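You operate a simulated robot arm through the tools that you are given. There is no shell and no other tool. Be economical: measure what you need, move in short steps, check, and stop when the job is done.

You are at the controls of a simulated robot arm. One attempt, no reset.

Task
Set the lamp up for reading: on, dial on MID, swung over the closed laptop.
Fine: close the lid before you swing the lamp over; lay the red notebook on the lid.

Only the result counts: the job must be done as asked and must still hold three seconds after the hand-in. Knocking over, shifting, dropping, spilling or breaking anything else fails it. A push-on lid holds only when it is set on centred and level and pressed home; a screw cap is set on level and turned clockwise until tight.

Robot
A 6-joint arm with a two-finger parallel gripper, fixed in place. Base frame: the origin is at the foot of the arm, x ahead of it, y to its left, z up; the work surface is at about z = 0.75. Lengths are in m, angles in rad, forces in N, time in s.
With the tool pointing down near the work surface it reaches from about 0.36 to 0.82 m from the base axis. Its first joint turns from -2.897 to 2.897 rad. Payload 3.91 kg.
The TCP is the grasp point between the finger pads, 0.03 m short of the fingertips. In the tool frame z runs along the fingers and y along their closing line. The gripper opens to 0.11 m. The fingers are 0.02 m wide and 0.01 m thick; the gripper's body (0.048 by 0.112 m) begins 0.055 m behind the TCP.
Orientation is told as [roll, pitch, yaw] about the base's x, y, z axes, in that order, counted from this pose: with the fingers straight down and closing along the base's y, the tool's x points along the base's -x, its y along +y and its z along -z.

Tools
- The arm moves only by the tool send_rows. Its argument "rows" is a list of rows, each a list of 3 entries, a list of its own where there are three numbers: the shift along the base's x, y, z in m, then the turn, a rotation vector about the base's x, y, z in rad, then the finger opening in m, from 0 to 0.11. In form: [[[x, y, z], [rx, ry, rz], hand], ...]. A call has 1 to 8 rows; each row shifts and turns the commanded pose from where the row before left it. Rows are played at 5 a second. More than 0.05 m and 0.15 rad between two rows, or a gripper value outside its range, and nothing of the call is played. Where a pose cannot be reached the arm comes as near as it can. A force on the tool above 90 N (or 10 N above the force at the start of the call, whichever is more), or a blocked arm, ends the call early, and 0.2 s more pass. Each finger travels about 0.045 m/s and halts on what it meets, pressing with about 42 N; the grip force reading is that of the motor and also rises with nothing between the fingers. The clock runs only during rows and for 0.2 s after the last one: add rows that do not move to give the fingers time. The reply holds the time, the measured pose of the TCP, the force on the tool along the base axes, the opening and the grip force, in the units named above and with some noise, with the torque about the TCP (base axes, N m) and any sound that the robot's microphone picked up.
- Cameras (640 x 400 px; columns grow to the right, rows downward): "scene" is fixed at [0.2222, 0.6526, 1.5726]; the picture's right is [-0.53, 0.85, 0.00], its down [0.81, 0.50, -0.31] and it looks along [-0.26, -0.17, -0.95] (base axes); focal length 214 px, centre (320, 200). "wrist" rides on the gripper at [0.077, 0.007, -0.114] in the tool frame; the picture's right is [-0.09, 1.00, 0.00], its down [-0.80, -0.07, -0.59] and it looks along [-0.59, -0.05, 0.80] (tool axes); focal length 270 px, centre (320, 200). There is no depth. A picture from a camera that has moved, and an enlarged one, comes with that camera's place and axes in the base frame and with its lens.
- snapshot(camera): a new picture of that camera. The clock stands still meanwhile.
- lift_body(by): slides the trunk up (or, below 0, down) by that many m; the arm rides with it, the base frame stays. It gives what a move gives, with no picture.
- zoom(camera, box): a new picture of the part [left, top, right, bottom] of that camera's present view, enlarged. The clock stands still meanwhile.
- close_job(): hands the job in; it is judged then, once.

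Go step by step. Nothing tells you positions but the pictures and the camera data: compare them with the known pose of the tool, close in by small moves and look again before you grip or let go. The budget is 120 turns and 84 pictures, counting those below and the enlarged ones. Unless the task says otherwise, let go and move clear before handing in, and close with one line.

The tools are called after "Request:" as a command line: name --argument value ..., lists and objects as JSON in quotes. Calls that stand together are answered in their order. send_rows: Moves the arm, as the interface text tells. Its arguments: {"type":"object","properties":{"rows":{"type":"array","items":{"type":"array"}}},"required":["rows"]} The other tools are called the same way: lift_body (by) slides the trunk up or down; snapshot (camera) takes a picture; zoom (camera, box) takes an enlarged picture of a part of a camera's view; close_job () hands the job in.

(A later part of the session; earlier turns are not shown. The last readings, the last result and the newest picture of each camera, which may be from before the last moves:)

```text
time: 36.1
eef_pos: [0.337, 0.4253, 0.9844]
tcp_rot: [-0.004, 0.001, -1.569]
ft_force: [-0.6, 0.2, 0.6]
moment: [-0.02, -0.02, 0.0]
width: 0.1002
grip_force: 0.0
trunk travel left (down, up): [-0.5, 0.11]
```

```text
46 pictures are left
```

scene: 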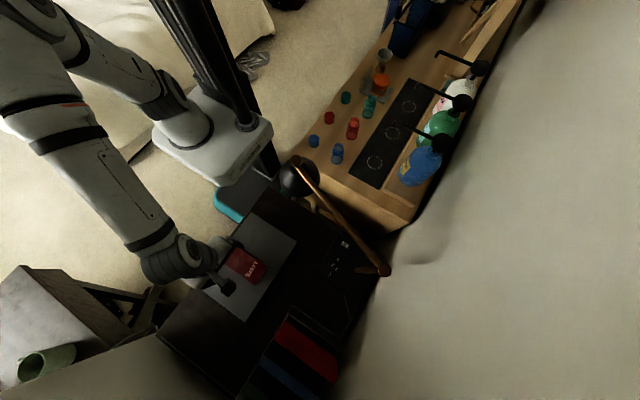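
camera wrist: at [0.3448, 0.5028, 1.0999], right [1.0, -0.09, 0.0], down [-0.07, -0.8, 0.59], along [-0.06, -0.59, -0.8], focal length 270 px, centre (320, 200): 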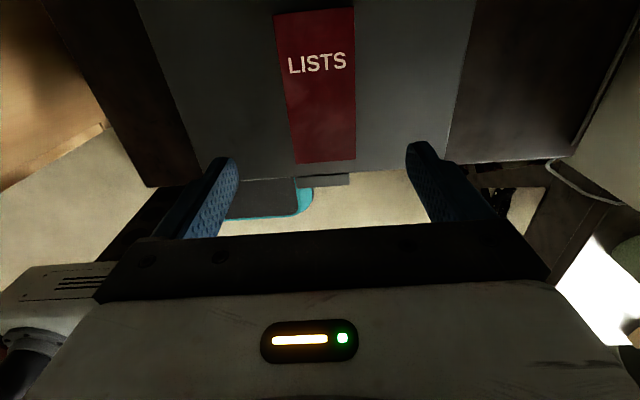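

The notebook is laid on the lid. I'll swing the lamp out of the way first so I can reach its switch and dial, then bring it back. I'll rise and go above the boom with the fingers across it.

Request:
send_rows --rows '[[[0, 0, 0.045], [0, 0, 0], 0.1], [[0, 0, 0.045], [0, 0, 0], 0.1], [[0, 0, 0.045], [0, 0, 0], 0.1], [[0, 0, 0.045], [0, 0, 0], 0.1], [[0, 0, 0.045], [0, 0, 0], 0.1]]'

Request:
send_rows --rows '[[[-0.044, 0.018, 0], [0, 0, -0.07], 0.1], [[-0.044, 0.018, 0], [0, 0, -0.07], 0.1], [[-0.044, 0.018, 0], [0, 0, -0.07], 0.1], [[-0.044, 0.018, 0], [0, 0, -0.07], 0.1], [[-0.044, 0.018, 0], [0, 0, -0.08], 0.1]]'

Request:
snapshot --camera "wrist"

Request:
snapshot --camera "scene"

```text
time: 37.3
eef_pos: [0.338, 0.4254, 1.2112]
tcp_rot: [-0.004, 0.003, -1.57]
ft_force: [0.2, 0.2, 0.5]
moment: [-0.02, -0.02, 0.0]
width: 0.1001
grip_force: 0.0
trunk travel left (down, up): [-0.5, 0.11]
```

```text
time: 38.5
eef_pos: [0.2335, 0.4721, 1.2065]
tcp_rot: [-0.029, 0.006, -1.812]
ft_force: [0.5, -1.0, -0.3]
moment: [-0.02, 0.01, 0.02]
width: 0.1
grip_force: 0.2
out of reach, approached as far as the arm can: row 3, 4, 5
trunk travel left (down, up): [-0.5, 0.11]
```

```text
45 pictures are left
camera wrist: at [0.2624, 0.5441, 1.3206], right [0.95, -0.32, -0.03], down [-0.24, -0.77, 0.59], along [-0.21, -0.55, -0.81], focal length 270 px, centre (320, 200)
```

wrist: 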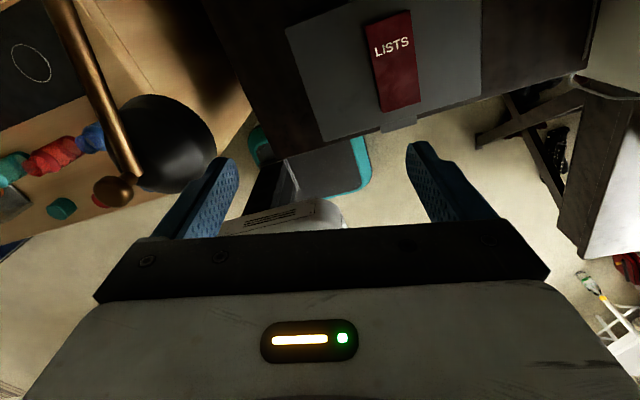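

```text
44 pictures are left
```

scene: 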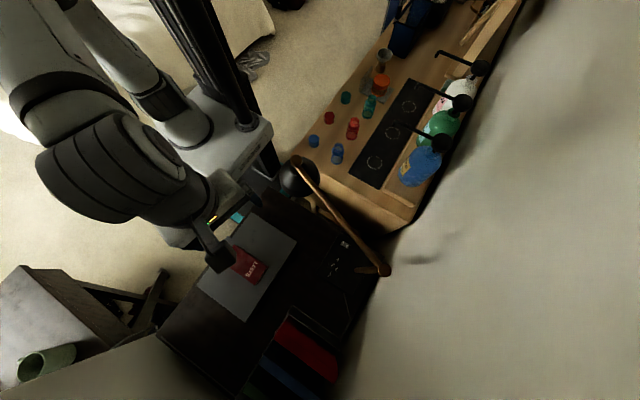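

The wrist hit a joint limit, so I'll turn the hand back toward yaw 0 and push the boom from its -x side with closed fingers instead. The pictures put the boom's end at about (0.055, 0.481, 1.137).

Request:
send_rows --rows '[[[0, 0, 0.03], [0.0, 0, 0.14], 0.05], [[0, 0, 0.02], [0, 0, 0.14], 0.0], [[0, 0.01, 0], [0, 0, 0.14], 0.0], [[-0.03, 0.01, 0], [0, 0, 0.14], 0.0], [[-0.03, 0.015, 0], [0, 0, 0.14], 0.0], [[-0.03, 0.015, 0], [0, 0, 0.14], 0.0], [[-0.03, 0.015, 0], [0, 0, 0.14], 0.0], [[-0.03, 0.015, 0], [0, 0, 0.14], 0.0]]'

Request:
snapshot --camera "scene"

Request:
snapshot --camera "wrist"

```text
time: 40.3
eef_pos: [0.0829, 0.5531, 1.2548]
tcp_rot: [-0.03, 0.005, -0.687]
ft_force: [0.7, 1.1, 0.2]
moment: [-0.01, -0.01, -0.01]
width: 0.0001
grip_force: 38.1
trunk travel left (down, up): [-0.5, 0.11]
```

```text
43 pictures are left
```

scene: 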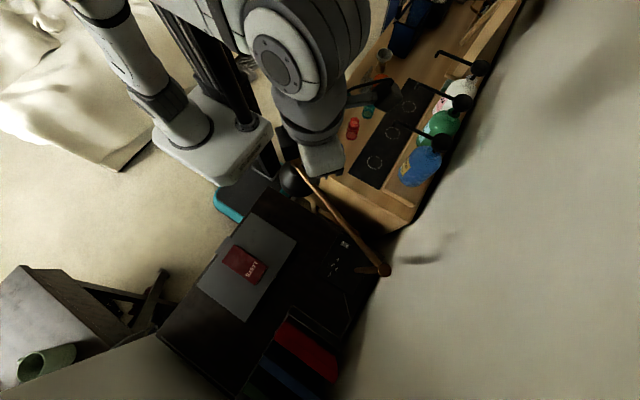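

```text
42 pictures are left
camera wrist: at [0.0302, 0.6094, 1.3716], right [0.7, 0.71, -0.03], down [0.59, -0.55, 0.59], along [0.41, -0.43, -0.81], focal length 270 px, centre (320, 200)
```

wrist: 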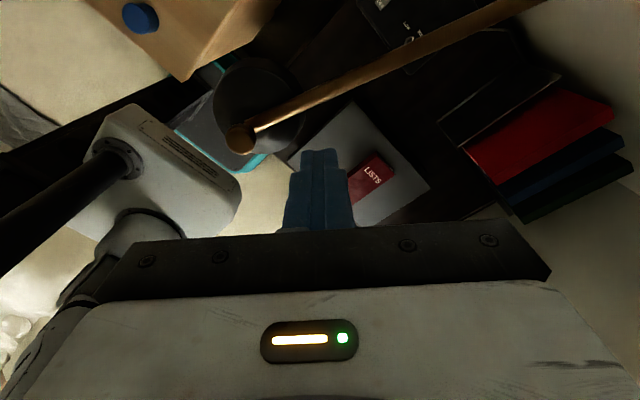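

The boom is horizontal at z≈1.13, from the post near (0.153, 0.757) to the cap. I'll raise the trunk for more reach up there, then go to the boom's -x side.

Request:
lift_body --by 0.1

Request:
send_rows --rows '[[[-0.025, 0.02, 0], [0.015, 0, 0.1], 0.0], [[-0.025, 0.015, -0.03], [0.013, 0, 0.1], 0.0], [[0, 0, -0.045], [0, 0, 0], 0.0], [[0, 0, -0.045], [0, 0, 0], 0.0], [[0, 0, -0.045], [0, 0, 0], 0.0], [[0, 0, -0.03], [0, 0, 0], 0.0]]'

Request:
snapshot --camera "wrist"

Request:
snapshot --camera "scene"

```text
time: 41.6
eef_pos: [0.0839, 0.5523, 1.3571]
tcp_rot: [-0.03, 0.003, -0.691]
ft_force: [-0.6, 0.6, -1.0]
moment: [-0.01, -0.01, 0.0]
width: 0.0001
grip_force: 37.9
trunk travel left (down, up): [-0.6, 0.01]
```

```text
time: 43.0
eef_pos: [0.0324, 0.5865, 1.1618]
tcp_rot: [-0.006, 0.021, -0.489]
ft_force: [-0.4, 0.6, 0.3]
moment: [-0.02, 0.0, 0.0]
width: 0.0
grip_force: 37.7
trunk travel left (down, up): [-0.6, 0.01]
```

```text
41 pictures are left
camera wrist: at [-0.0284, 0.6288, 1.2778], right [0.55, 0.84, -0.01], down [0.69, -0.44, 0.58], along [0.48, -0.32, -0.82], focal length 270 px, centre (320, 200)
```

wrist: 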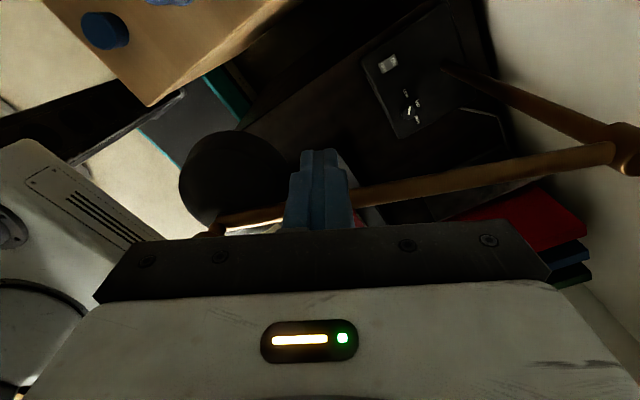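

```text
40 pictures are left
```

scene: 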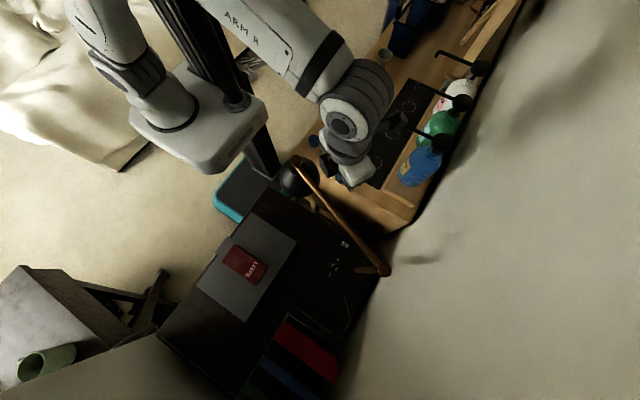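

I now see the whole lamp: a vertical post, a boom at z≈1.13 and a dome shade hanging below its tip at z≈1.0. The binders only reach z≈0.865. I'll lower the fingers beside the boom and start pushing along the arc.

Request:
send_rows --rows '[[[0, 0, -0.04], [0.006, -0.02, 0], 0.0], [[0.027, -0.006, 0], [0, 0, 0], 0.0], [[0.016, -0.007, 0], [0, 0, 0], 0.0], [[0.016, -0.007, 0], [0, 0, 0], 0.0], [[0.017, -0.004, 0], [0, 0, 0], 0.0], [[0.017, -0.004, 0], [0, 0, 0], 0.0]]'

Request:
snapshot --camera "scene"

Request:
snapshot --camera "wrist"

```text
time: 44.4
eef_pos: [0.127, 0.5596, 1.1214]
tcp_rot: [0.009, 0.006, -0.489]
ft_force: [0.1, -0.7, 0.7]
moment: [0.0, 0.02, 0.01]
width: 0.0
grip_force: 37.8
trunk travel left (down, up): [-0.6, 0.01]
```

```text
39 pictures are left
```

scene: 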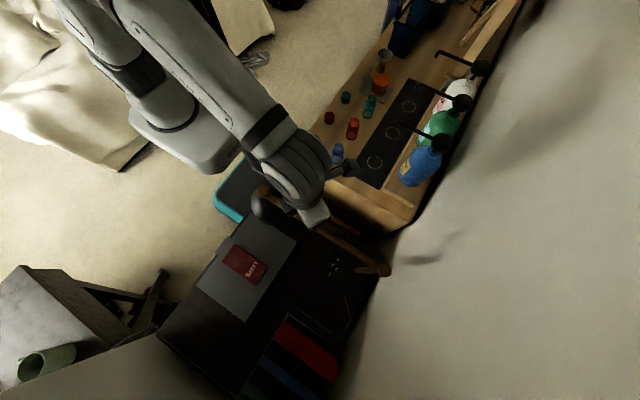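

```text
38 pictures are left
camera wrist: at [0.0626, 0.6007, 1.2372], right [0.55, 0.84, 0.01], down [0.67, -0.45, 0.59], along [0.5, -0.32, -0.81], focal length 270 px, centre (320, 200)
```

wrist: 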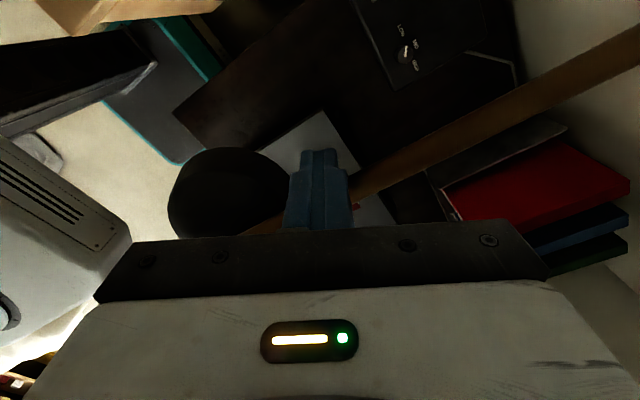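

The boom swings freely, so I'll continue along the arc.

Request:
send_rows --rows '[[[0.0165, -0.001, -0.002], [0, 0, 0], 0.0], [[0.0165, -0.001, 0], [0, 0, 0], 0.0], [[0.0173, 0.002, 0], [0, 0, 0], 0.0], [[0.0173, 0.002, 0], [0, 0, 0], 0.0], [[0.0167, 0.005, 0], [0, 0, 0], 0.0], [[0.0167, 0.005, 0], [0, 0, 0], 0.0], [[0.0155, 0.008, 0], [0, 0, 0], 0.0], [[0.0155, 0.008, 0], [0, 0, 0], 0.0]]'

Request:
snapshot --camera "scene"

Request:
snapshot --camera "wrist"

```text
time: 46.2
eef_pos: [0.2598, 0.5878, 1.1196]
tcp_rot: [0.008, 0.007, -0.491]
ft_force: [0.4, 0.4, 0.0]
moment: [0.01, 0.0, 0.02]
width: 0.0
grip_force: 37.7
trunk travel left (down, up): [-0.6, 0.01]
```

```text
37 pictures are left
```

scene: 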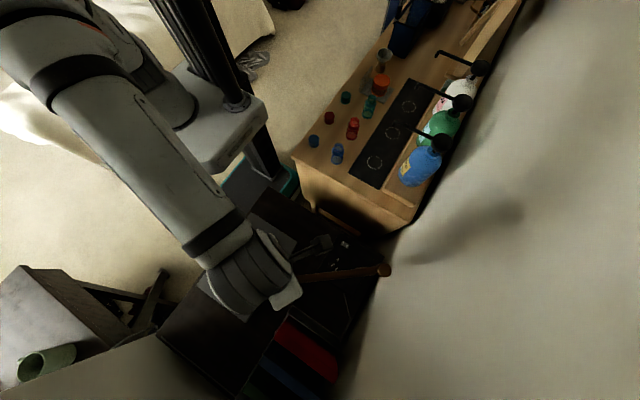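

```text
36 pictures are left
camera wrist: at [0.1945, 0.629, 1.2345], right [0.55, 0.84, 0.01], down [0.67, -0.45, 0.59], along [0.5, -0.32, -0.81], focal length 270 px, centre (320, 200)
```

wrist: 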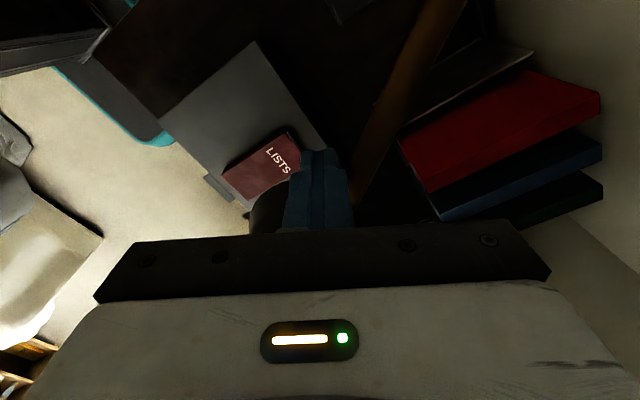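

Still smooth. I'll push further so that the boom is well clear of the dial and switch.

Request:
send_rows --rows '[[[0.0137, 0.0103, 0], [0, 0, 0], 0.0], [[0.0137, 0.0103, 0], [0, 0, 0], 0.0], [[0.012, 0.013, 0], [0, 0, 0], 0.0], [[0.012, 0.013, 0], [0, 0, 0], 0.0], [[0.0095, 0.0146, 0], [0, 0, 0], 0.0], [[0.0095, 0.0146, 0], [0, 0, 0], 0.0], [[0.0056, 0.0128, 0], [0, 0, 0], 0.0], [[0.0056, 0.0128, 0], [0, 0, 0], 0.0]]'

Request:
snapshot --camera "scene"

```text
time: 48.0
eef_pos: [0.3405, 0.6892, 1.1191]
tcp_rot: [0.009, 0.008, -0.491]
ft_force: [0.0, 0.1, -0.2]
moment: [-0.02, 0.01, 0.0]
width: 0.0
grip_force: 37.4
trunk travel left (down, up): [-0.6, 0.01]
```

```text
35 pictures are left
```

scene: 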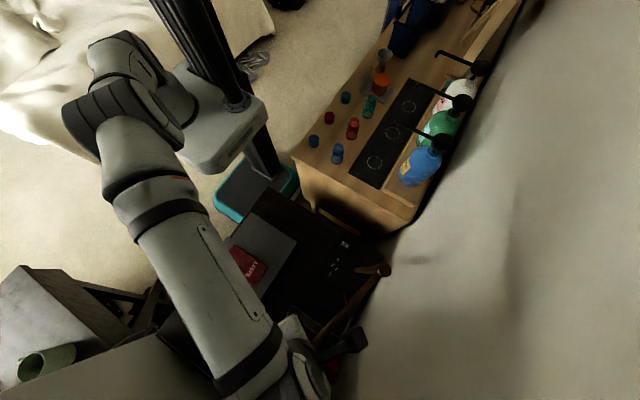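

The boom now points at about -14°, clear of the controls. I'll back away and go above the dial near (0.187, 0.673), turning the hand to yaw ≈ +0.9 so the camera stays clear of the post during the turn.

Request:
send_rows --rows '[[[-0.03, -0.035, 0], [0, 0, 0.14], 0.0], [[-0.04, -0.02, 0], [0, 0, 0.14], 0.0], [[-0.04, 0.0, -0.02], [0, 0, 0.14], 0.02], [[-0.03, 0.01, -0.03], [0, 0, 0.14], 0.05], [[-0.013, 0.028, -0.03], [0, 0, 0.14], 0.05], [[0, 0, -0.04], [0, 0, 0.14], 0.05], [[0, 0, 0], [0, 0, 0.14], 0.05], [[0, 0, 0], [0, 0, 0.14], 0.05]]'

Request:
send_rows --rows '[[[0, 0, -0.03], [-0.009, -0.008, 0.14], 0.05], [[0, 0, -0.03], [0, 0, 0.13], 0.05], [[0, 0, 0], [0, 0, 0], 0.05]]'

Request:
snapshot --camera "wrist"

Request:
snapshot --camera "scene"

```text
time: 49.8
eef_pos: [0.1867, 0.6718, 0.9988]
tcp_rot: [0.008, 0.006, 0.633]
ft_force: [-0.6, -0.9, -1.1]
moment: [0.05, 0.05, 0.01]
width: 0.0501
grip_force: 0.1
trunk travel left (down, up): [-0.6, 0.01]
```

```text
time: 50.6
eef_pos: [0.1869, 0.6719, 0.9384]
tcp_rot: [-0.004, 0.006, 0.9]
ft_force: [-0.3, 0.4, -0.7]
moment: [0.03, -0.02, 0.02]
width: 0.0501
grip_force: 0.0
trunk travel left (down, up): [-0.6, 0.01]
```

```text
34 pictures are left
camera wrist: at [0.1344, 0.6162, 1.0541], right [-0.73, 0.69, 0.0], down [0.55, 0.59, 0.59], along [0.41, 0.43, -0.81], focal length 270 px, centre (320, 200)
```

wrist: 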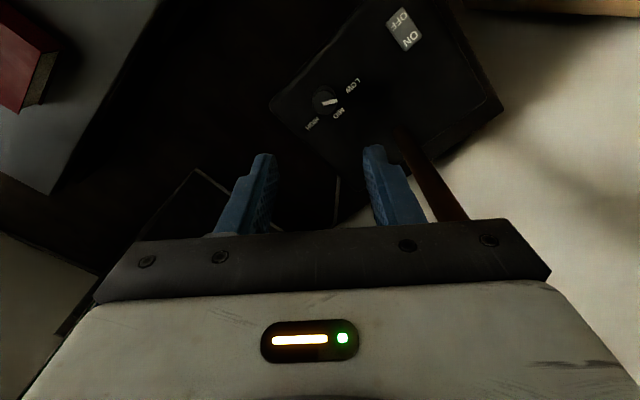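

```text
33 pictures are left
```

scene: 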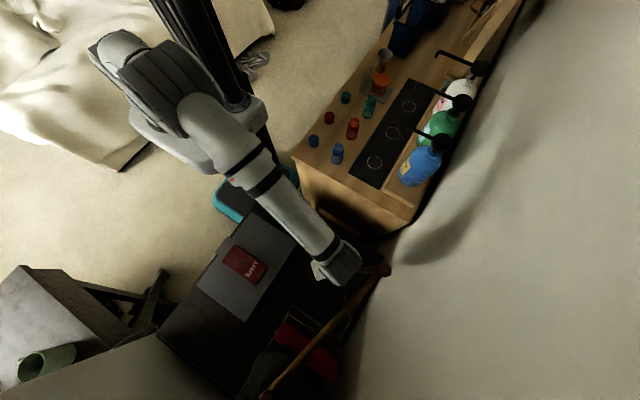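

The dial is visible just ahead of the fingers. I'll zoom in to refine its position and height.

Request:
zoom --camera "wrist" --box '[270, 60, 400, 140]'

```text
4.92 times, centred on (335, 100) of wrist
camera zoom: at [0.1344, 0.6162, 1.0541], right [-0.73, 0.69, 0.0], down [0.55, 0.59, 0.59], along [0.41, 0.43, -0.81], focal length 1331 px, centre (246, 692)
```

zoom: 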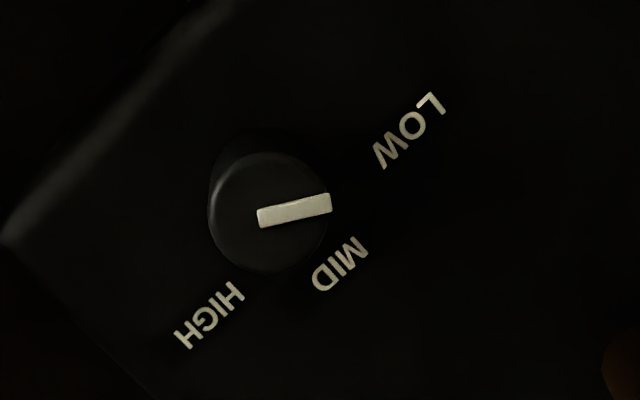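

The knob's top centre is about (0.185, 0.673, 0.80), radius about 0.0115, with the pointer at 149° and MID at ≈90°. I'll descend with the fingers on either side of the knob.

Request:
send_rows --rows '[[[-0.001, 0.001, -0.045], [0, 0, 0], 0.05], [[0, 0, -0.04], [0, 0, 0], 0.05], [[0, 0, -0.02], [0, 0, 0], 0.05], [[0, 0, -0.005], [0, 0, 0], 0.05], [[0, 0, 0], [0, 0, 0], 0.05]]'

Request:
snapshot --camera "wrist"

```text
time: 51.8
eef_pos: [0.1865, 0.673, 0.8294]
tcp_rot: [-0.004, 0.004, 0.9]
ft_force: [-1.4, -1.0, 0.4]
moment: [0.0, -0.01, -0.01]
width: 0.0501
grip_force: 0.1
trunk travel left (down, up): [-0.6, 0.01]
```

```text
31 pictures are left
camera wrist: at [0.1339, 0.6179, 0.9445], right [-0.73, 0.69, 0.0], down [0.55, 0.59, 0.59], along [0.41, 0.43, -0.81], focal length 270 px, centre (320, 200)
```

wrist: 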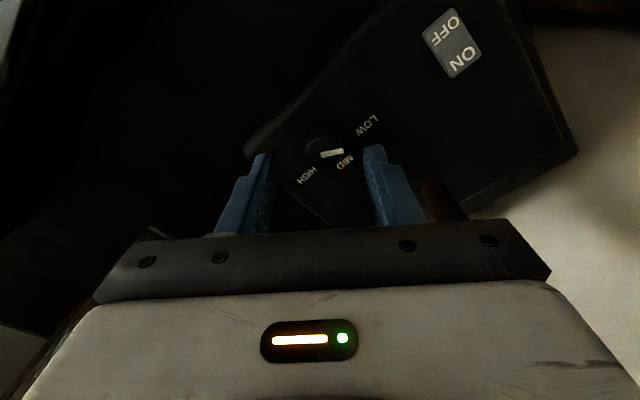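

Request:
zoom --camera "wrist" --box '[240, 100, 400, 200]'

```text
4.00 times, centred on (320, 150) of wrist
camera zoom: at [0.1339, 0.6179, 0.9445], right [-0.73, 0.69, 0.0], down [0.55, 0.59, 0.59], along [0.41, 0.43, -0.81], focal length 1081 px, centre (320, 400)
```

zoom: 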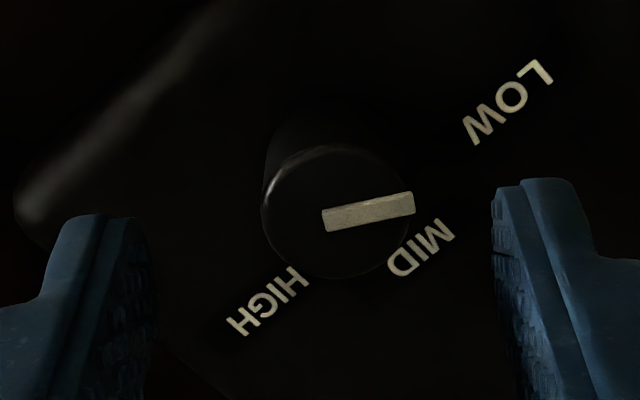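

The knob's top is at z≈0.788, centred at (0.186, 0.676). I'll shift 3 mm in +y, lower the tips to about 0.777 and close gently.

Request:
send_rows --rows '[[[0, 0.003, -0.008], [0, 0, 0], 0.05], [[0, 0, -0.006], [0, 0, 0], 0.05], [[0, 0, -0.004], [0, 0, 0], 0.05], [[0, 0, -0.004], [0, 0, 0], 0.05], [[0, 0, 0], [0, 0, 0], 0.05]]'

Request:
zoom --camera "wrist" --box '[240, 100, 400, 200]'

```text
time: 53.0
eef_pos: [0.185, 0.6763, 0.8075]
tcp_rot: [-0.004, 0.005, 0.901]
ft_force: [0.6, 0.2, 0.3]
moment: [-0.03, -0.01, 0.0]
width: 0.0501
grip_force: 0.0
trunk travel left (down, up): [-0.6, 0.01]
```

```text
4.00 times, centred on (320, 150) of wrist
camera zoom: at [0.1334, 0.6206, 0.9227], right [-0.73, 0.69, 0.0], down [0.55, 0.59, 0.59], along [0.41, 0.43, -0.81], focal length 1081 px, centre (320, 400)
```

zoom: 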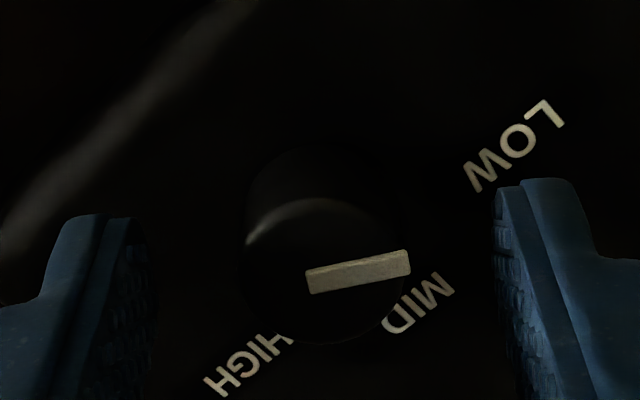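

The knob sits centred between the fingers, so I'll close on it and turn clockwise by about 1.03 rad.

Request:
send_rows --rows '[[[0, 0, -0.002], [0, 0, 0], 0.035], [[0, 0, 0], [0, 0, 0], 0.015], [[0, 0, 0], [0, 0, 0], 0.015], [[0, 0, 0], [0, 0, 0], 0.015], [[0, 0, 0], [0, 0, -0.12], 0.015], [[0, 0, 0], [0, 0, -0.13], 0.015]]'

Request:
zoom --camera "wrist" --box '[240, 100, 400, 200]'

```text
time: 54.4
eef_pos: [0.1871, 0.6756, 0.8058]
tcp_rot: [-0.005, 0.006, 0.646]
ft_force: [-0.2, 0.9, -2.5]
moment: [0.09, -0.11, -0.03]
width: 0.023
grip_force: 44.9
trunk travel left (down, up): [-0.6, 0.01]
```

```text
4.00 times, centred on (320, 150) of wrist
camera zoom: at [0.1214, 0.6357, 0.9206], right [-0.53, 0.85, 0.0], down [0.68, 0.43, 0.59], along [0.5, 0.31, -0.81], focal length 1081 px, centre (320, 400)
```

zoom: 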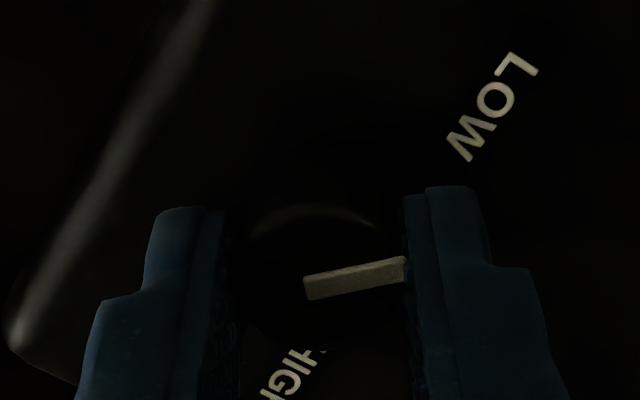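

The knob turns with the fingers. I'll continue by another 0.78 rad.

Request:
send_rows --rows '[[[0, 0, 0], [0, 0, -0.13], 0.015], [[0, 0, 0], [0, 0, -0.13], 0.015], [[0, 0, 0], [0, 0, -0.13], 0.015], [[0, 0, 0], [0, 0, -0.13], 0.015], [[0, 0, 0], [0, 0, -0.13], 0.015], [[0, 0, 0], [0, 0, -0.13], 0.015], [[0, 0, 0], [0, 0, 0], 0.015]]'

Request:
zoom --camera "wrist" --box '[240, 100, 400, 200]'

```text
time: 56.0
eef_pos: [0.1859, 0.6751, 0.8056]
tcp_rot: [-0.004, 0.008, -0.131]
ft_force: [4.3, -8.1, -3.9]
moment: [-0.29, -0.19, 0.02]
width: 0.0232
grip_force: 45.1
trunk travel left (down, up): [-0.6, 0.01]
```

```text
4.00 times, centred on (320, 150) of wrist
camera zoom: at [0.1123, 0.6926, 0.9207], right [0.22, 0.98, -0.01], down [0.79, -0.17, 0.59], along [0.57, -0.13, -0.81], focal length 1081 px, centre (320, 400)
```

zoom: 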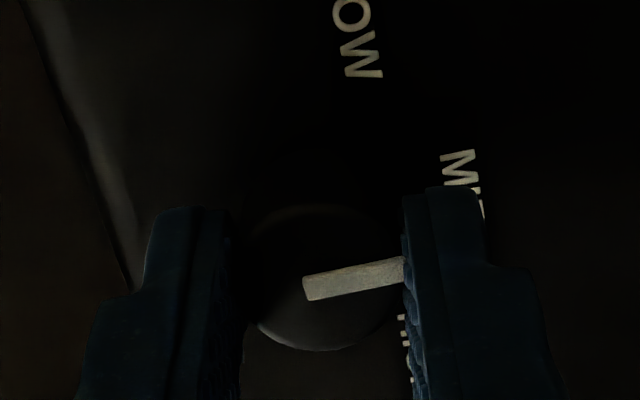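

The pointer now computes to about 90°, toward MID. I'll open, rise and check.

Request:
send_rows --rows '[[[0, 0, 0], [0, 0, 0], 0.035], [[0, 0, 0], [0, 0, 0], 0.05], [[0, 0, 0], [0, 0, 0], 0.05], [[0, 0, 0.03], [0, 0, 0], 0.05], [[0, 0, 0.04], [0, 0, 0], 0.05], [[0, 0, 0.04], [0, 0, 0], 0.05]]'

Request:
snapshot --camera "wrist"

Request:
zoom --camera "wrist" --box '[260, 40, 400, 160]'

```text
time: 57.4
eef_pos: [0.1854, 0.6735, 0.9166]
tcp_rot: [-0.004, 0.007, -0.131]
ft_force: [-0.2, 0.9, -0.7]
moment: [0.04, 0.0, 0.01]
width: 0.0498
grip_force: 0.0
trunk travel left (down, up): [-0.6, 0.01]
```

```text
26 pictures are left
camera wrist: at [0.1108, 0.6913, 1.0313], right [0.22, 0.98, 0.0], down [0.79, -0.17, 0.59], along [0.58, -0.13, -0.81], focal length 270 px, centre (320, 200)
```

wrist: 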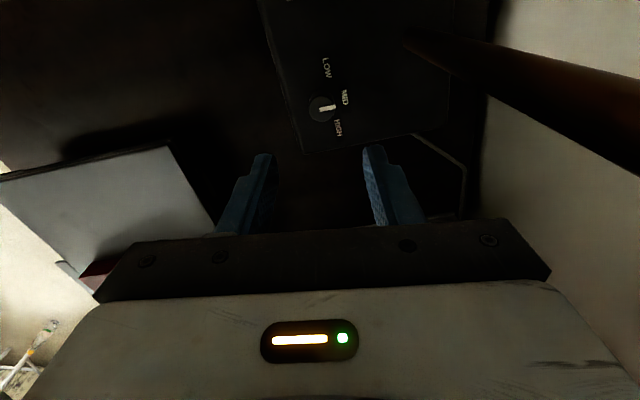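

```text
3.33 times, centred on (330, 100) of wrist
camera zoom: at [0.1108, 0.6913, 1.0313], right [0.22, 0.98, 0.0], down [0.79, -0.17, 0.59], along [0.58, -0.13, -0.81], focal length 901 px, centre (287, 533)
```

zoom: 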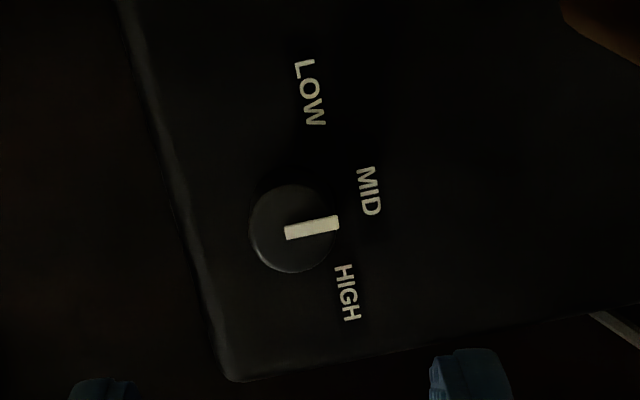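

The dial points straight at MID. Next is the rocker, whose ON end is near (0.098, 0.689). I'll close the fingers and move above it.

Request:
send_rows --rows '[[[-0.044, 0.009, 0], [0, 0, 0], 0.02], [[-0.043, 0.0085, 0], [0, 0, 0.0], 0.0], [[0, 0, -0.03], [0, 0, 0.0], 0.0], [[0, 0, -0.03], [0, 0, 0.0], 0.0], [[0, 0, -0.02], [0, 0, 0.0], 0.0], [[0, 0, 0], [0, 0, 0], 0.0]]'

Request:
snapshot --camera "wrist"

```text
time: 58.8
eef_pos: [0.0989, 0.6937, 0.8346]
tcp_rot: [-0.003, 0.004, -0.131]
ft_force: [1.2, 0.3, 0.2]
moment: [-0.02, -0.01, 0.0]
width: 0.0
grip_force: 38.0
trunk travel left (down, up): [-0.6, 0.01]
```

```text
24 pictures are left
camera wrist: at [0.025, 0.7107, 0.9506], right [0.22, 0.98, 0.0], down [0.79, -0.17, 0.59], along [0.58, -0.13, -0.81], focal length 270 px, centre (320, 200)
```

wrist: 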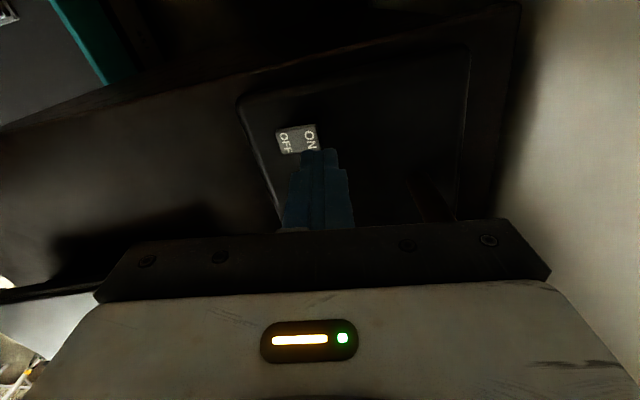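

The ON end is at (0.0953, 0.687) and the rocker's centre at y≈0.679. I'll press down with the fingers at y≈0.692.

Request:
send_rows --rows '[[[-0.0035, -0.002, -0.008], [0, 0, 0], 0.0], [[0, 0, -0.005], [0, 0, 0], 0.0], [[0, 0, -0.004], [0, 0, 0], 0.0], [[0, 0, -0.003], [0, 0, 0], 0.0], [[0, 0, 0], [0, 0, 0], 0.0]]'

Request:
snapshot --camera "wrist"

```text
time: 60.0
eef_pos: [0.096, 0.6909, 0.8153]
tcp_rot: [-0.004, 0.006, -0.131]
ft_force: [-0.6, -0.2, -0.2]
moment: [-0.01, -0.01, 0.0]
width: 0.0003
grip_force: 37.7
trunk travel left (down, up): [-0.6, 0.01]
```

```text
23 pictures are left
camera wrist: at [0.0213, 0.7087, 0.9311], right [0.22, 0.98, 0.0], down [0.79, -0.17, 0.59], along [0.58, -0.13, -0.81], focal length 270 px, centre (320, 200)
```

wrist: 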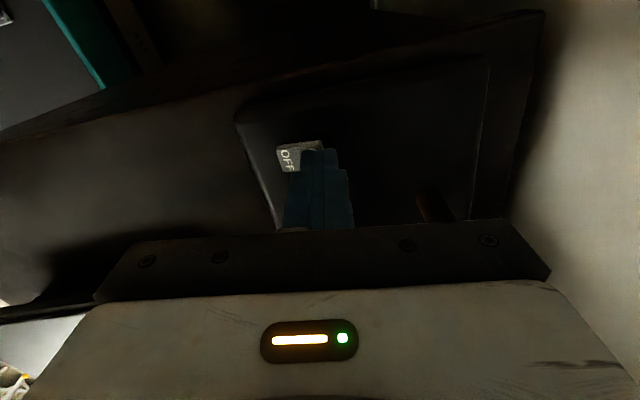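

The alignment looks right, with the fingers over the ON half. I'll continue pressing in 2–3 mm steps.

Request:
send_rows --rows '[[[0, 0, -0.003], [0, 0, 0], 0.0], [[0, 0, -0.002], [0, 0, 0], 0.0], [[0, 0, -0.002], [0, 0, 0], 0.0], [[0, 0, -0.002], [0, 0, 0], 0.0], [[0, 0, 0], [0, 0, 0], 0.0]]'

```text
time: 61.2
eef_pos: [0.0949, 0.692, 0.8086]
tcp_rot: [0.002, 0.004, -0.13]
ft_force: [-0.6, 7.5, 21.8]
moment: [-0.03, -0.18, 0.04]
width: 0.0
grip_force: 38.1
trunk travel left (down, up): [-0.6, 0.01]
```

There is contact at 22 N. I'll press a little more, release and check whether the lamp is lit.

Request:
send_rows --rows '[[[0, 0, -0.002], [0, 0, 0], 0.0], [[0, 0, -0.002], [0, 0, 0], 0.0], [[0, 0, 0], [0, 0, 0], 0.0]]'

Request:
snapshot --camera "scene"

```text
time: 62.0
eef_pos: [0.0952, 0.6919, 0.81]
tcp_rot: [0.007, 0.006, -0.131]
ft_force: [0.3, 6.0, 45.5]
moment: [-0.27, -0.36, 0.06]
width: 0.0
grip_force: 37.6
trunk travel left (down, up): [-0.6, 0.01]
```

```text
22 pictures are left
```

scene: 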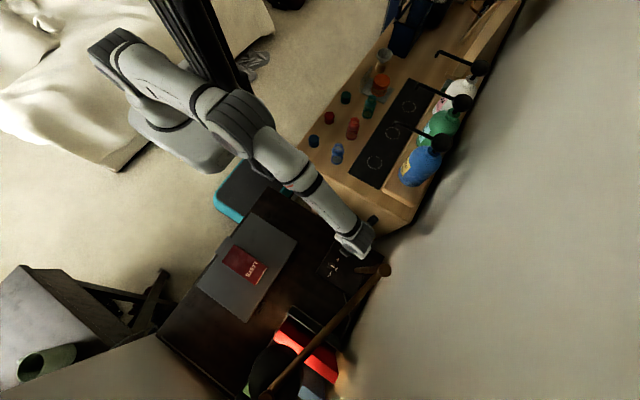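

The lamp is lit; the light shows on the binders below the shade. I'll rise clear and confirm that the rocker holds.

Request:
send_rows --rows '[[[0, 0, 0.02], [0, 0, 0], 0.0], [[0, -0.01, 0.04], [0, 0, 0], 0.0], [[0, -0.02, 0.04], [0, 0, 0], 0.0], [[0.01, -0.02, 0.04], [0, 0, 0], 0.03], [[0.02, -0.01, 0.04], [0, 0, 0], 0.06], [[0.02, 0, 0.045], [0, 0, 0], 0.1], [[0.02, 0, 0.045], [0, 0, 0], 0.1], [[0.02, 0, 0.045], [0, 0, 0], 0.1]]'

Request:
snapshot --camera "wrist"

Request:
zoom --camera "scene" --box '[240, 220, 400, 400]'

```text
time: 63.8
eef_pos: [0.1838, 0.6304, 1.1179]
tcp_rot: [-0.004, 0.004, -0.131]
ft_force: [0.2, -0.5, 0.0]
moment: [-0.03, -0.01, 0.01]
width: 0.1002
grip_force: 0.2
trunk travel left (down, up): [-0.6, 0.01]
```

```text
21 pictures are left
camera wrist: at [0.1101, 0.6482, 1.2334], right [0.22, 0.98, 0.0], down [0.79, -0.17, 0.59], along [0.58, -0.13, -0.81], focal length 270 px, centre (320, 200)
```

wrist: 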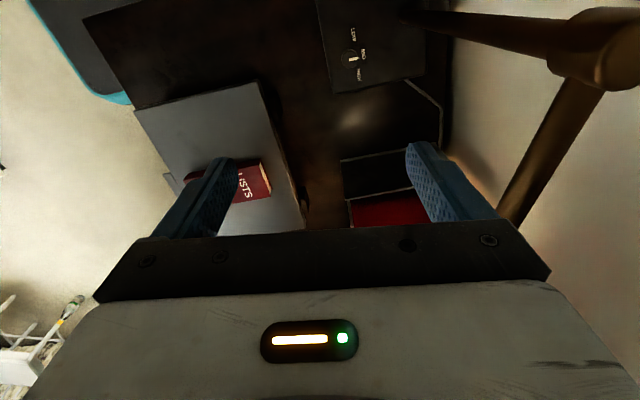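

```text
2.22 times, centred on (320, 310) of scene
camera zoom: at [0.2222, 0.6526, 1.5726], right [-0.53, 0.85, 0.0], down [0.81, 0.5, -0.31], along [-0.26, -0.17, -0.95], focal length 477 px, centre (320, -44)
```

zoom: 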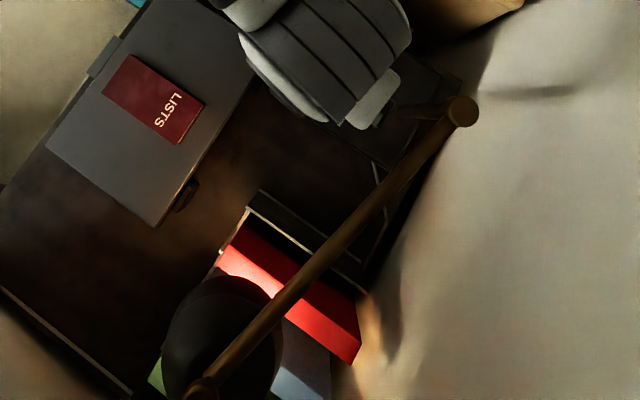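

The lamp stays lit. To swing it back, I'll straddle the boom about 0.12 m from the post. I'll go up first, then over it.

Request:
send_rows --rows '[[[0.01, 0.0, 0.045], [0, 0, -0.06], 0.1], [[0.025, 0.0, 0.035], [0, 0, -0.07], 0.1], [[0.025, 0.035, 0], [0, 0, 0], 0.1], [[0.025, 0.035, 0], [0, 0, 0], 0.1], [[0, 0.025, 0], [0, 0, 0], 0.1]]'

Request:
snapshot --camera "wrist"

```text
time: 65.0
eef_pos: [0.2633, 0.7083, 1.1962]
tcp_rot: [-0.003, 0.005, -0.261]
ft_force: [0.4, -0.7, 1.5]
moment: [0.08, -0.04, -0.02]
width: 0.0999
grip_force: 0.1
out of reach, approached as far as the arm can: row 5
trunk travel left (down, up): [-0.6, 0.01]
```

```text
19 pictures are left
camera wrist: at [0.1924, 0.734, 1.3117], right [0.34, 0.94, 0.0], down [0.76, -0.27, 0.59], along [0.55, -0.2, -0.81], focal length 270 px, centre (320, 200)
```

wrist: 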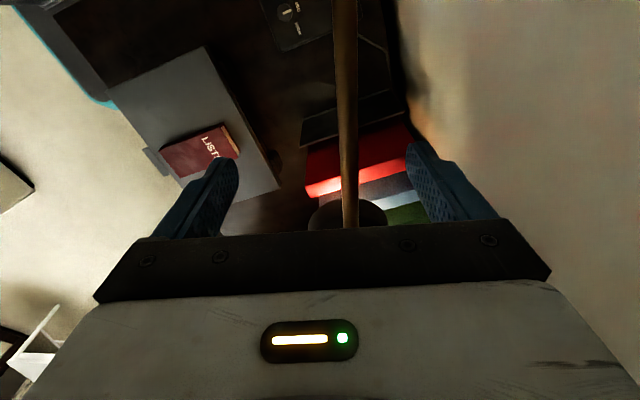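

The boom lies between the open fingers. I'll descend onto it and narrow the opening.

Request:
send_rows --rows '[[[0, 0.004, -0.03], [0, 0, 0], 0.1], [[0, 0.004, -0.03], [0, 0, 0], 0.1], [[0, 0, -0.02], [0, 0, 0], 0.1], [[0, 0, 0], [0, 0, 0], 0.08], [[0, 0, 0], [0, 0, 0], 0.06], [[0, 0, 0], [0, 0, 0], 0.05], [[0, 0, 0], [0, 0, 0], 0.05]]'

Request:
snapshot --camera "wrist"

```text
time: 66.6
eef_pos: [0.268, 0.7281, 1.1153]
tcp_rot: [-0.006, 0.005, -0.26]
ft_force: [-0.5, -0.6, -0.6]
moment: [-0.02, 0.0, -0.01]
width: 0.0499
grip_force: 0.1
out of reach, approached as far as the arm can: row 2, 3
trunk travel left (down, up): [-0.6, 0.01]
```

```text
18 pictures are left
camera wrist: at [0.1972, 0.7544, 1.2297], right [0.34, 0.94, -0.01], down [0.76, -0.27, 0.59], along [0.55, -0.21, -0.81], focal length 270 px, centre (320, 200)
```

wrist: 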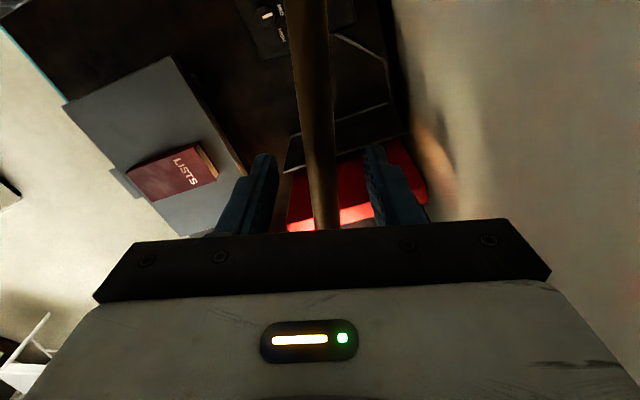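

The boom is cradled between the fingers, so I'll sweep it back toward the laptop along the arc, slowly.

Request:
send_rows --rows '[[[-0.002, -0.0077, 0], [0, 0, -0.058], 0.05], [[-0.003, -0.0077, 0], [0, 0, -0.058], 0.05], [[-0.0033, -0.0073, 0], [0, 0, -0.058], 0.05], [[-0.0038, -0.0072, 0], [0, 0, -0.058], 0.05], [[-0.0043, -0.0069, 0], [0, 0, -0.058], 0.05], [[-0.0048, -0.0065, 0], [0, 0, -0.058], 0.05], [[-0.0052, -0.0062, 0], [0, 0, -0.058], 0.05], [[-0.0056, -0.0058, 0], [0, 0, -0.058], 0.05]]'

Request:
snapshot --camera "wrist"

Request:
snapshot --camera "scene"

```text
time: 68.4
eef_pos: [0.2518, 0.729, 1.1258]
tcp_rot: [-0.007, 0.004, -0.726]
ft_force: [0.0, -0.1, 0.0]
moment: [0.01, -0.01, 0.0]
width: 0.0501
grip_force: 0.1
out of reach, approached as far as the arm can: row 1, 2, 3, 4, 5, 6, 7, 8
trunk travel left (down, up): [-0.6, 0.01]
```

```text
17 pictures are left
camera wrist: at [0.2007, 0.7862, 1.242], right [0.73, 0.69, -0.01], down [0.56, -0.58, 0.59], along [0.4, -0.43, -0.81], focal length 270 px, centre (320, 200)
```

wrist: 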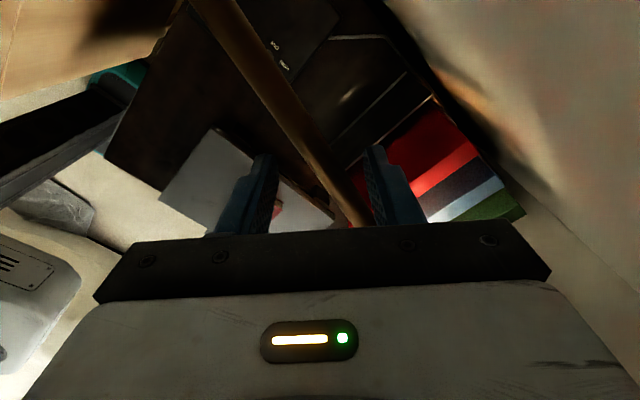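

```text
16 pictures are left
```

scene: 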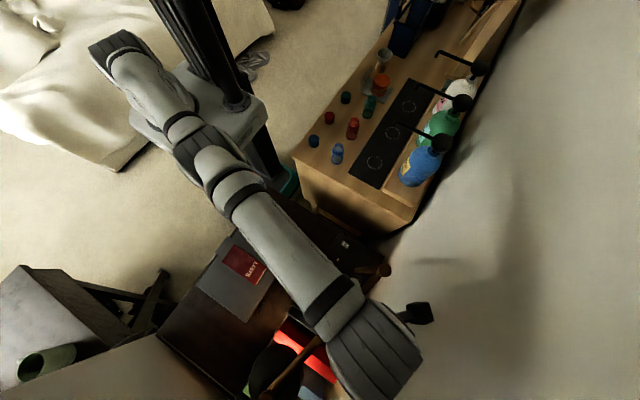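

The arm is at its reach limit and only the yaw changed. I'll pull straight back toward -y without any turning.

Request:
send_rows --rows '[[[-0.004, -0.008, -0.005], [0, 0, 0], 0.05], [[-0.004, -0.008, -0.004], [0, 0, 0], 0.05], [[0, 0, 0], [0, 0, 0], 0.05]]'

```text
time: 69.2
eef_pos: [0.2488, 0.7316, 1.1214]
tcp_rot: [-0.004, 0.006, -0.723]
ft_force: [-0.4, 0.0, 0.1]
moment: [-0.03, -0.03, 0.01]
width: 0.0504
grip_force: 0.1
out of reach, approached as far as the arm can: row 1, 2
trunk travel left (down, up): [-0.6, 0.01]
```

Request:
send_rows --rows '[[[-0.012, -0.036, 0], [0, 0, 0], 0.05], [[0, 0, 0], [0, 0, 0], 0.05]]'

```text
time: 69.8
eef_pos: [0.2387, 0.6975, 1.1186]
tcp_rot: [-0.006, 0.006, -0.725]
ft_force: [-0.2, -0.7, -0.1]
moment: [-0.02, 0.02, -0.01]
width: 0.0498
grip_force: 0.0
trunk travel left (down, up): [-0.6, 0.01]
```

It's freed and moved as commanded. I'll continue the sweep.

Request:
send_rows --rows '[[[0.0006, -0.0132, 0], [0, 0, -0.07], 0.05], [[0.0006, -0.0132, 0], [0, 0, -0.07], 0.05], [[-0.0064, -0.0055, 0], [0, 0, -0.035], 0.05], [[-0.0063, -0.0054, 0], [0, 0, -0.035], 0.05], [[0, 0, 0], [0, 0, 0], 0.05]]'

Request:
snapshot --camera "wrist"

Request:
snapshot --camera "scene"

```text
time: 71.0
eef_pos: [0.2268, 0.6588, 1.1215]
tcp_rot: [-0.002, 0.007, -0.937]
ft_force: [-0.6, 0.2, 0.5]
moment: [-0.02, -0.03, -0.02]
width: 0.0501
grip_force: 0.2
trunk travel left (down, up): [-0.6, 0.01]
```

```text
15 pictures are left
camera wrist: at [0.1869, 0.7241, 1.2367], right [0.85, 0.52, 0.0], down [0.42, -0.69, 0.59], along [0.3, -0.51, -0.81], focal length 270 px, centre (320, 200)
```

wrist: 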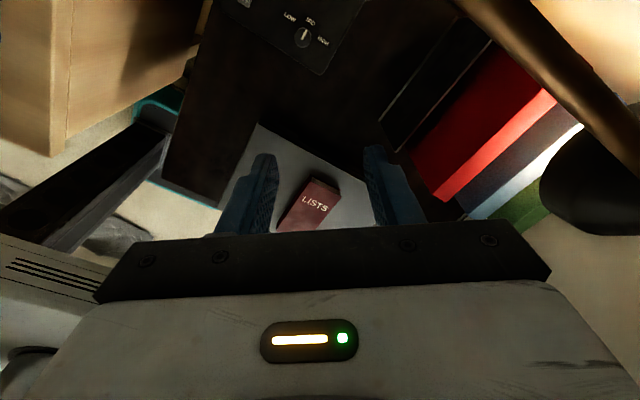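

```text
14 pictures are left
```

scene: 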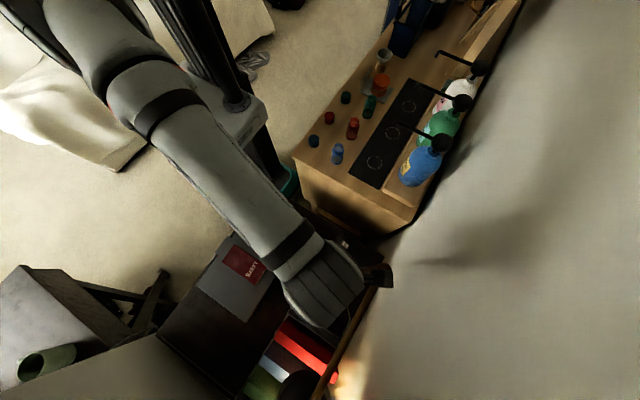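

The boom slipped over the fingertips and is now at about 0° (along +x from the post), so my straddle wasn't deep enough. I'll rise, turn the yaw back to near 0 and come down deeper over the boom with wide-open fingers.

Request:
send_rows --rows '[[[0, 0, 0.04], [0, 0, 0.14], 0.1], [[0, 0, 0.04], [0, 0, 0.14], 0.1], [[0, 0, 0], [0, 0, 0.14], 0.1], [[0.01, 0.01, 0], [0, 0, 0.14], 0.1], [[0.01, 0.01, 0], [0, 0, 0.14], 0.1], [[0.01, 0.01, 0], [0, 0, 0.14], 0.1], [[0, 0.01, 0], [0, 0, 0.05], 0.1]]'

Request:
snapshot --camera "wrist"

```text
time: 72.6
eef_pos: [0.2554, 0.6988, 1.2004]
tcp_rot: [-0.006, 0.006, -0.041]
ft_force: [-0.1, 0.2, -0.3]
moment: [0.04, 0.01, 0.01]
width: 0.1001
grip_force: 0.0
trunk travel left (down, up): [-0.6, 0.01]
```

```text
13 pictures are left
camera wrist: at [0.1802, 0.7096, 1.3164], right [0.13, 0.99, 0.0], down [0.8, -0.1, 0.59], along [0.58, -0.08, -0.81], focal length 270 px, centre (320, 200)
```

wrist: 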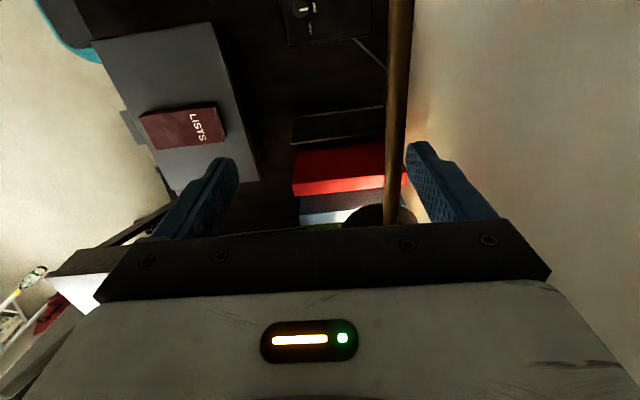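

The boom lies inside the outer finger at y≈0.757. I'll open fully and shift outward as I descend part of the way.

Request:
send_rows --rows '[[[-0.02, 0.004, -0.02], [0, 0, 0], 0.11], [[0, 0.012, -0.012], [0, 0, 0], 0.11], [[0, 0.008, -0.003], [0, 0, 0.0], 0.11], [[0, 0, 0], [0, 0, 0], 0.11]]'

Request:
snapshot --camera "wrist"

```text
time: 73.6
eef_pos: [0.2353, 0.7236, 1.1672]
tcp_rot: [-0.004, 0.007, -0.045]
ft_force: [0.6, -0.2, -1.0]
moment: [-0.02, -0.02, 0.03]
width: 0.1103
grip_force: 0.1
trunk travel left (down, up): [-0.6, 0.01]
```

```text
12 pictures are left
camera wrist: at [0.1598, 0.7334, 1.2821], right [0.13, 0.99, 0.0], down [0.8, -0.1, 0.59], along [0.58, -0.08, -0.81], focal length 270 px, centre (320, 200)
```

wrist: 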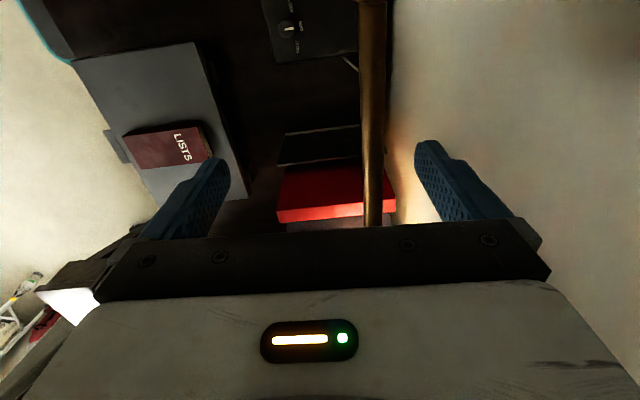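

Triangulated, the boom is at y≈0.758, z≈1.114. I'll descend to TCP z≈1.085 so the fingers overlap it properly, then narrow the opening to draw it in.

Request:
send_rows --rows '[[[0, 0, -0.03], [0, 0, 0], 0.11], [[0, 0, -0.03], [0, 0, 0], 0.11], [[0, 0, -0.022], [0, 0, 0.0], 0.11], [[0, 0, 0], [0, 0, 0], 0.09], [[0, 0, 0], [0, 0, 0], 0.07], [[0, 0, 0], [0, 0, 0], 0.05], [[0, 0, 0], [0, 0, 0], 0.04], [[0, 0, 0], [0, 0, 0], 0.04]]'

Request:
snapshot --camera "wrist"

```text
time: 75.4
eef_pos: [0.2353, 0.723, 1.0841]
tcp_rot: [-0.003, 0.006, -0.046]
ft_force: [-0.2, 0.0, 0.2]
moment: [0.0, -0.02, 0.0]
width: 0.0399
grip_force: 0.1
trunk travel left (down, up): [-0.6, 0.01]
```

```text
11 pictures are left
camera wrist: at [0.1603, 0.7331, 1.1993], right [0.13, 0.99, 0.0], down [0.8, -0.1, 0.59], along [0.58, -0.08, -0.81], focal length 270 px, centre (320, 200)
```

wrist: 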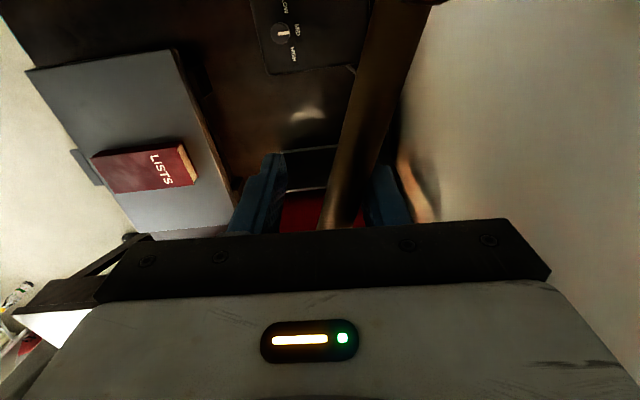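

The boom is now properly between the fingers. I'll sweep along the arc while turning with it.

Request:
send_rows --rows '[[[-0.0024, -0.012, 0], [0, 0, -0.04], 0.04], [[-0.0015, -0.0068, 0], [0, 0, -0.09], 0.04], [[-0.0015, -0.0067, 0], [0, 0, -0.09], 0.04], [[-0.0027, -0.0067, 0], [0, 0, -0.09], 0.04], [[-0.0027, -0.0067, 0], [0, 0, -0.09], 0.04], [[-0.0039, -0.0065, 0], [0, 0, -0.09], 0.04], [[-0.0039, -0.0065, 0], [0, 0, -0.09], 0.04]]'

Request:
snapshot --camera "wrist"

```text
time: 77.0
eef_pos: [0.2177, 0.6696, 1.0843]
tcp_rot: [-0.008, 0.004, -0.626]
ft_force: [1.5, -0.2, 0.5]
moment: [0.02, -0.01, 0.01]
width: 0.0406
grip_force: 0.6
trunk travel left (down, up): [-0.6, 0.01]
```

```text
10 pictures are left
camera wrist: at [0.1603, 0.7207, 1.1993], right [0.66, 0.76, 0.0], down [0.61, -0.53, 0.59], along [0.44, -0.39, -0.81], focal length 270 px, centre (320, 200)
```

wrist: 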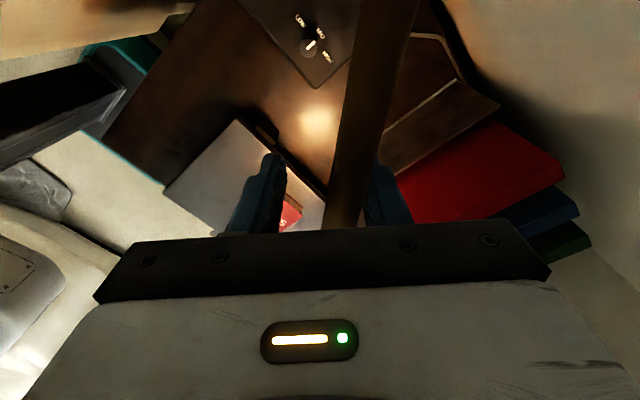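

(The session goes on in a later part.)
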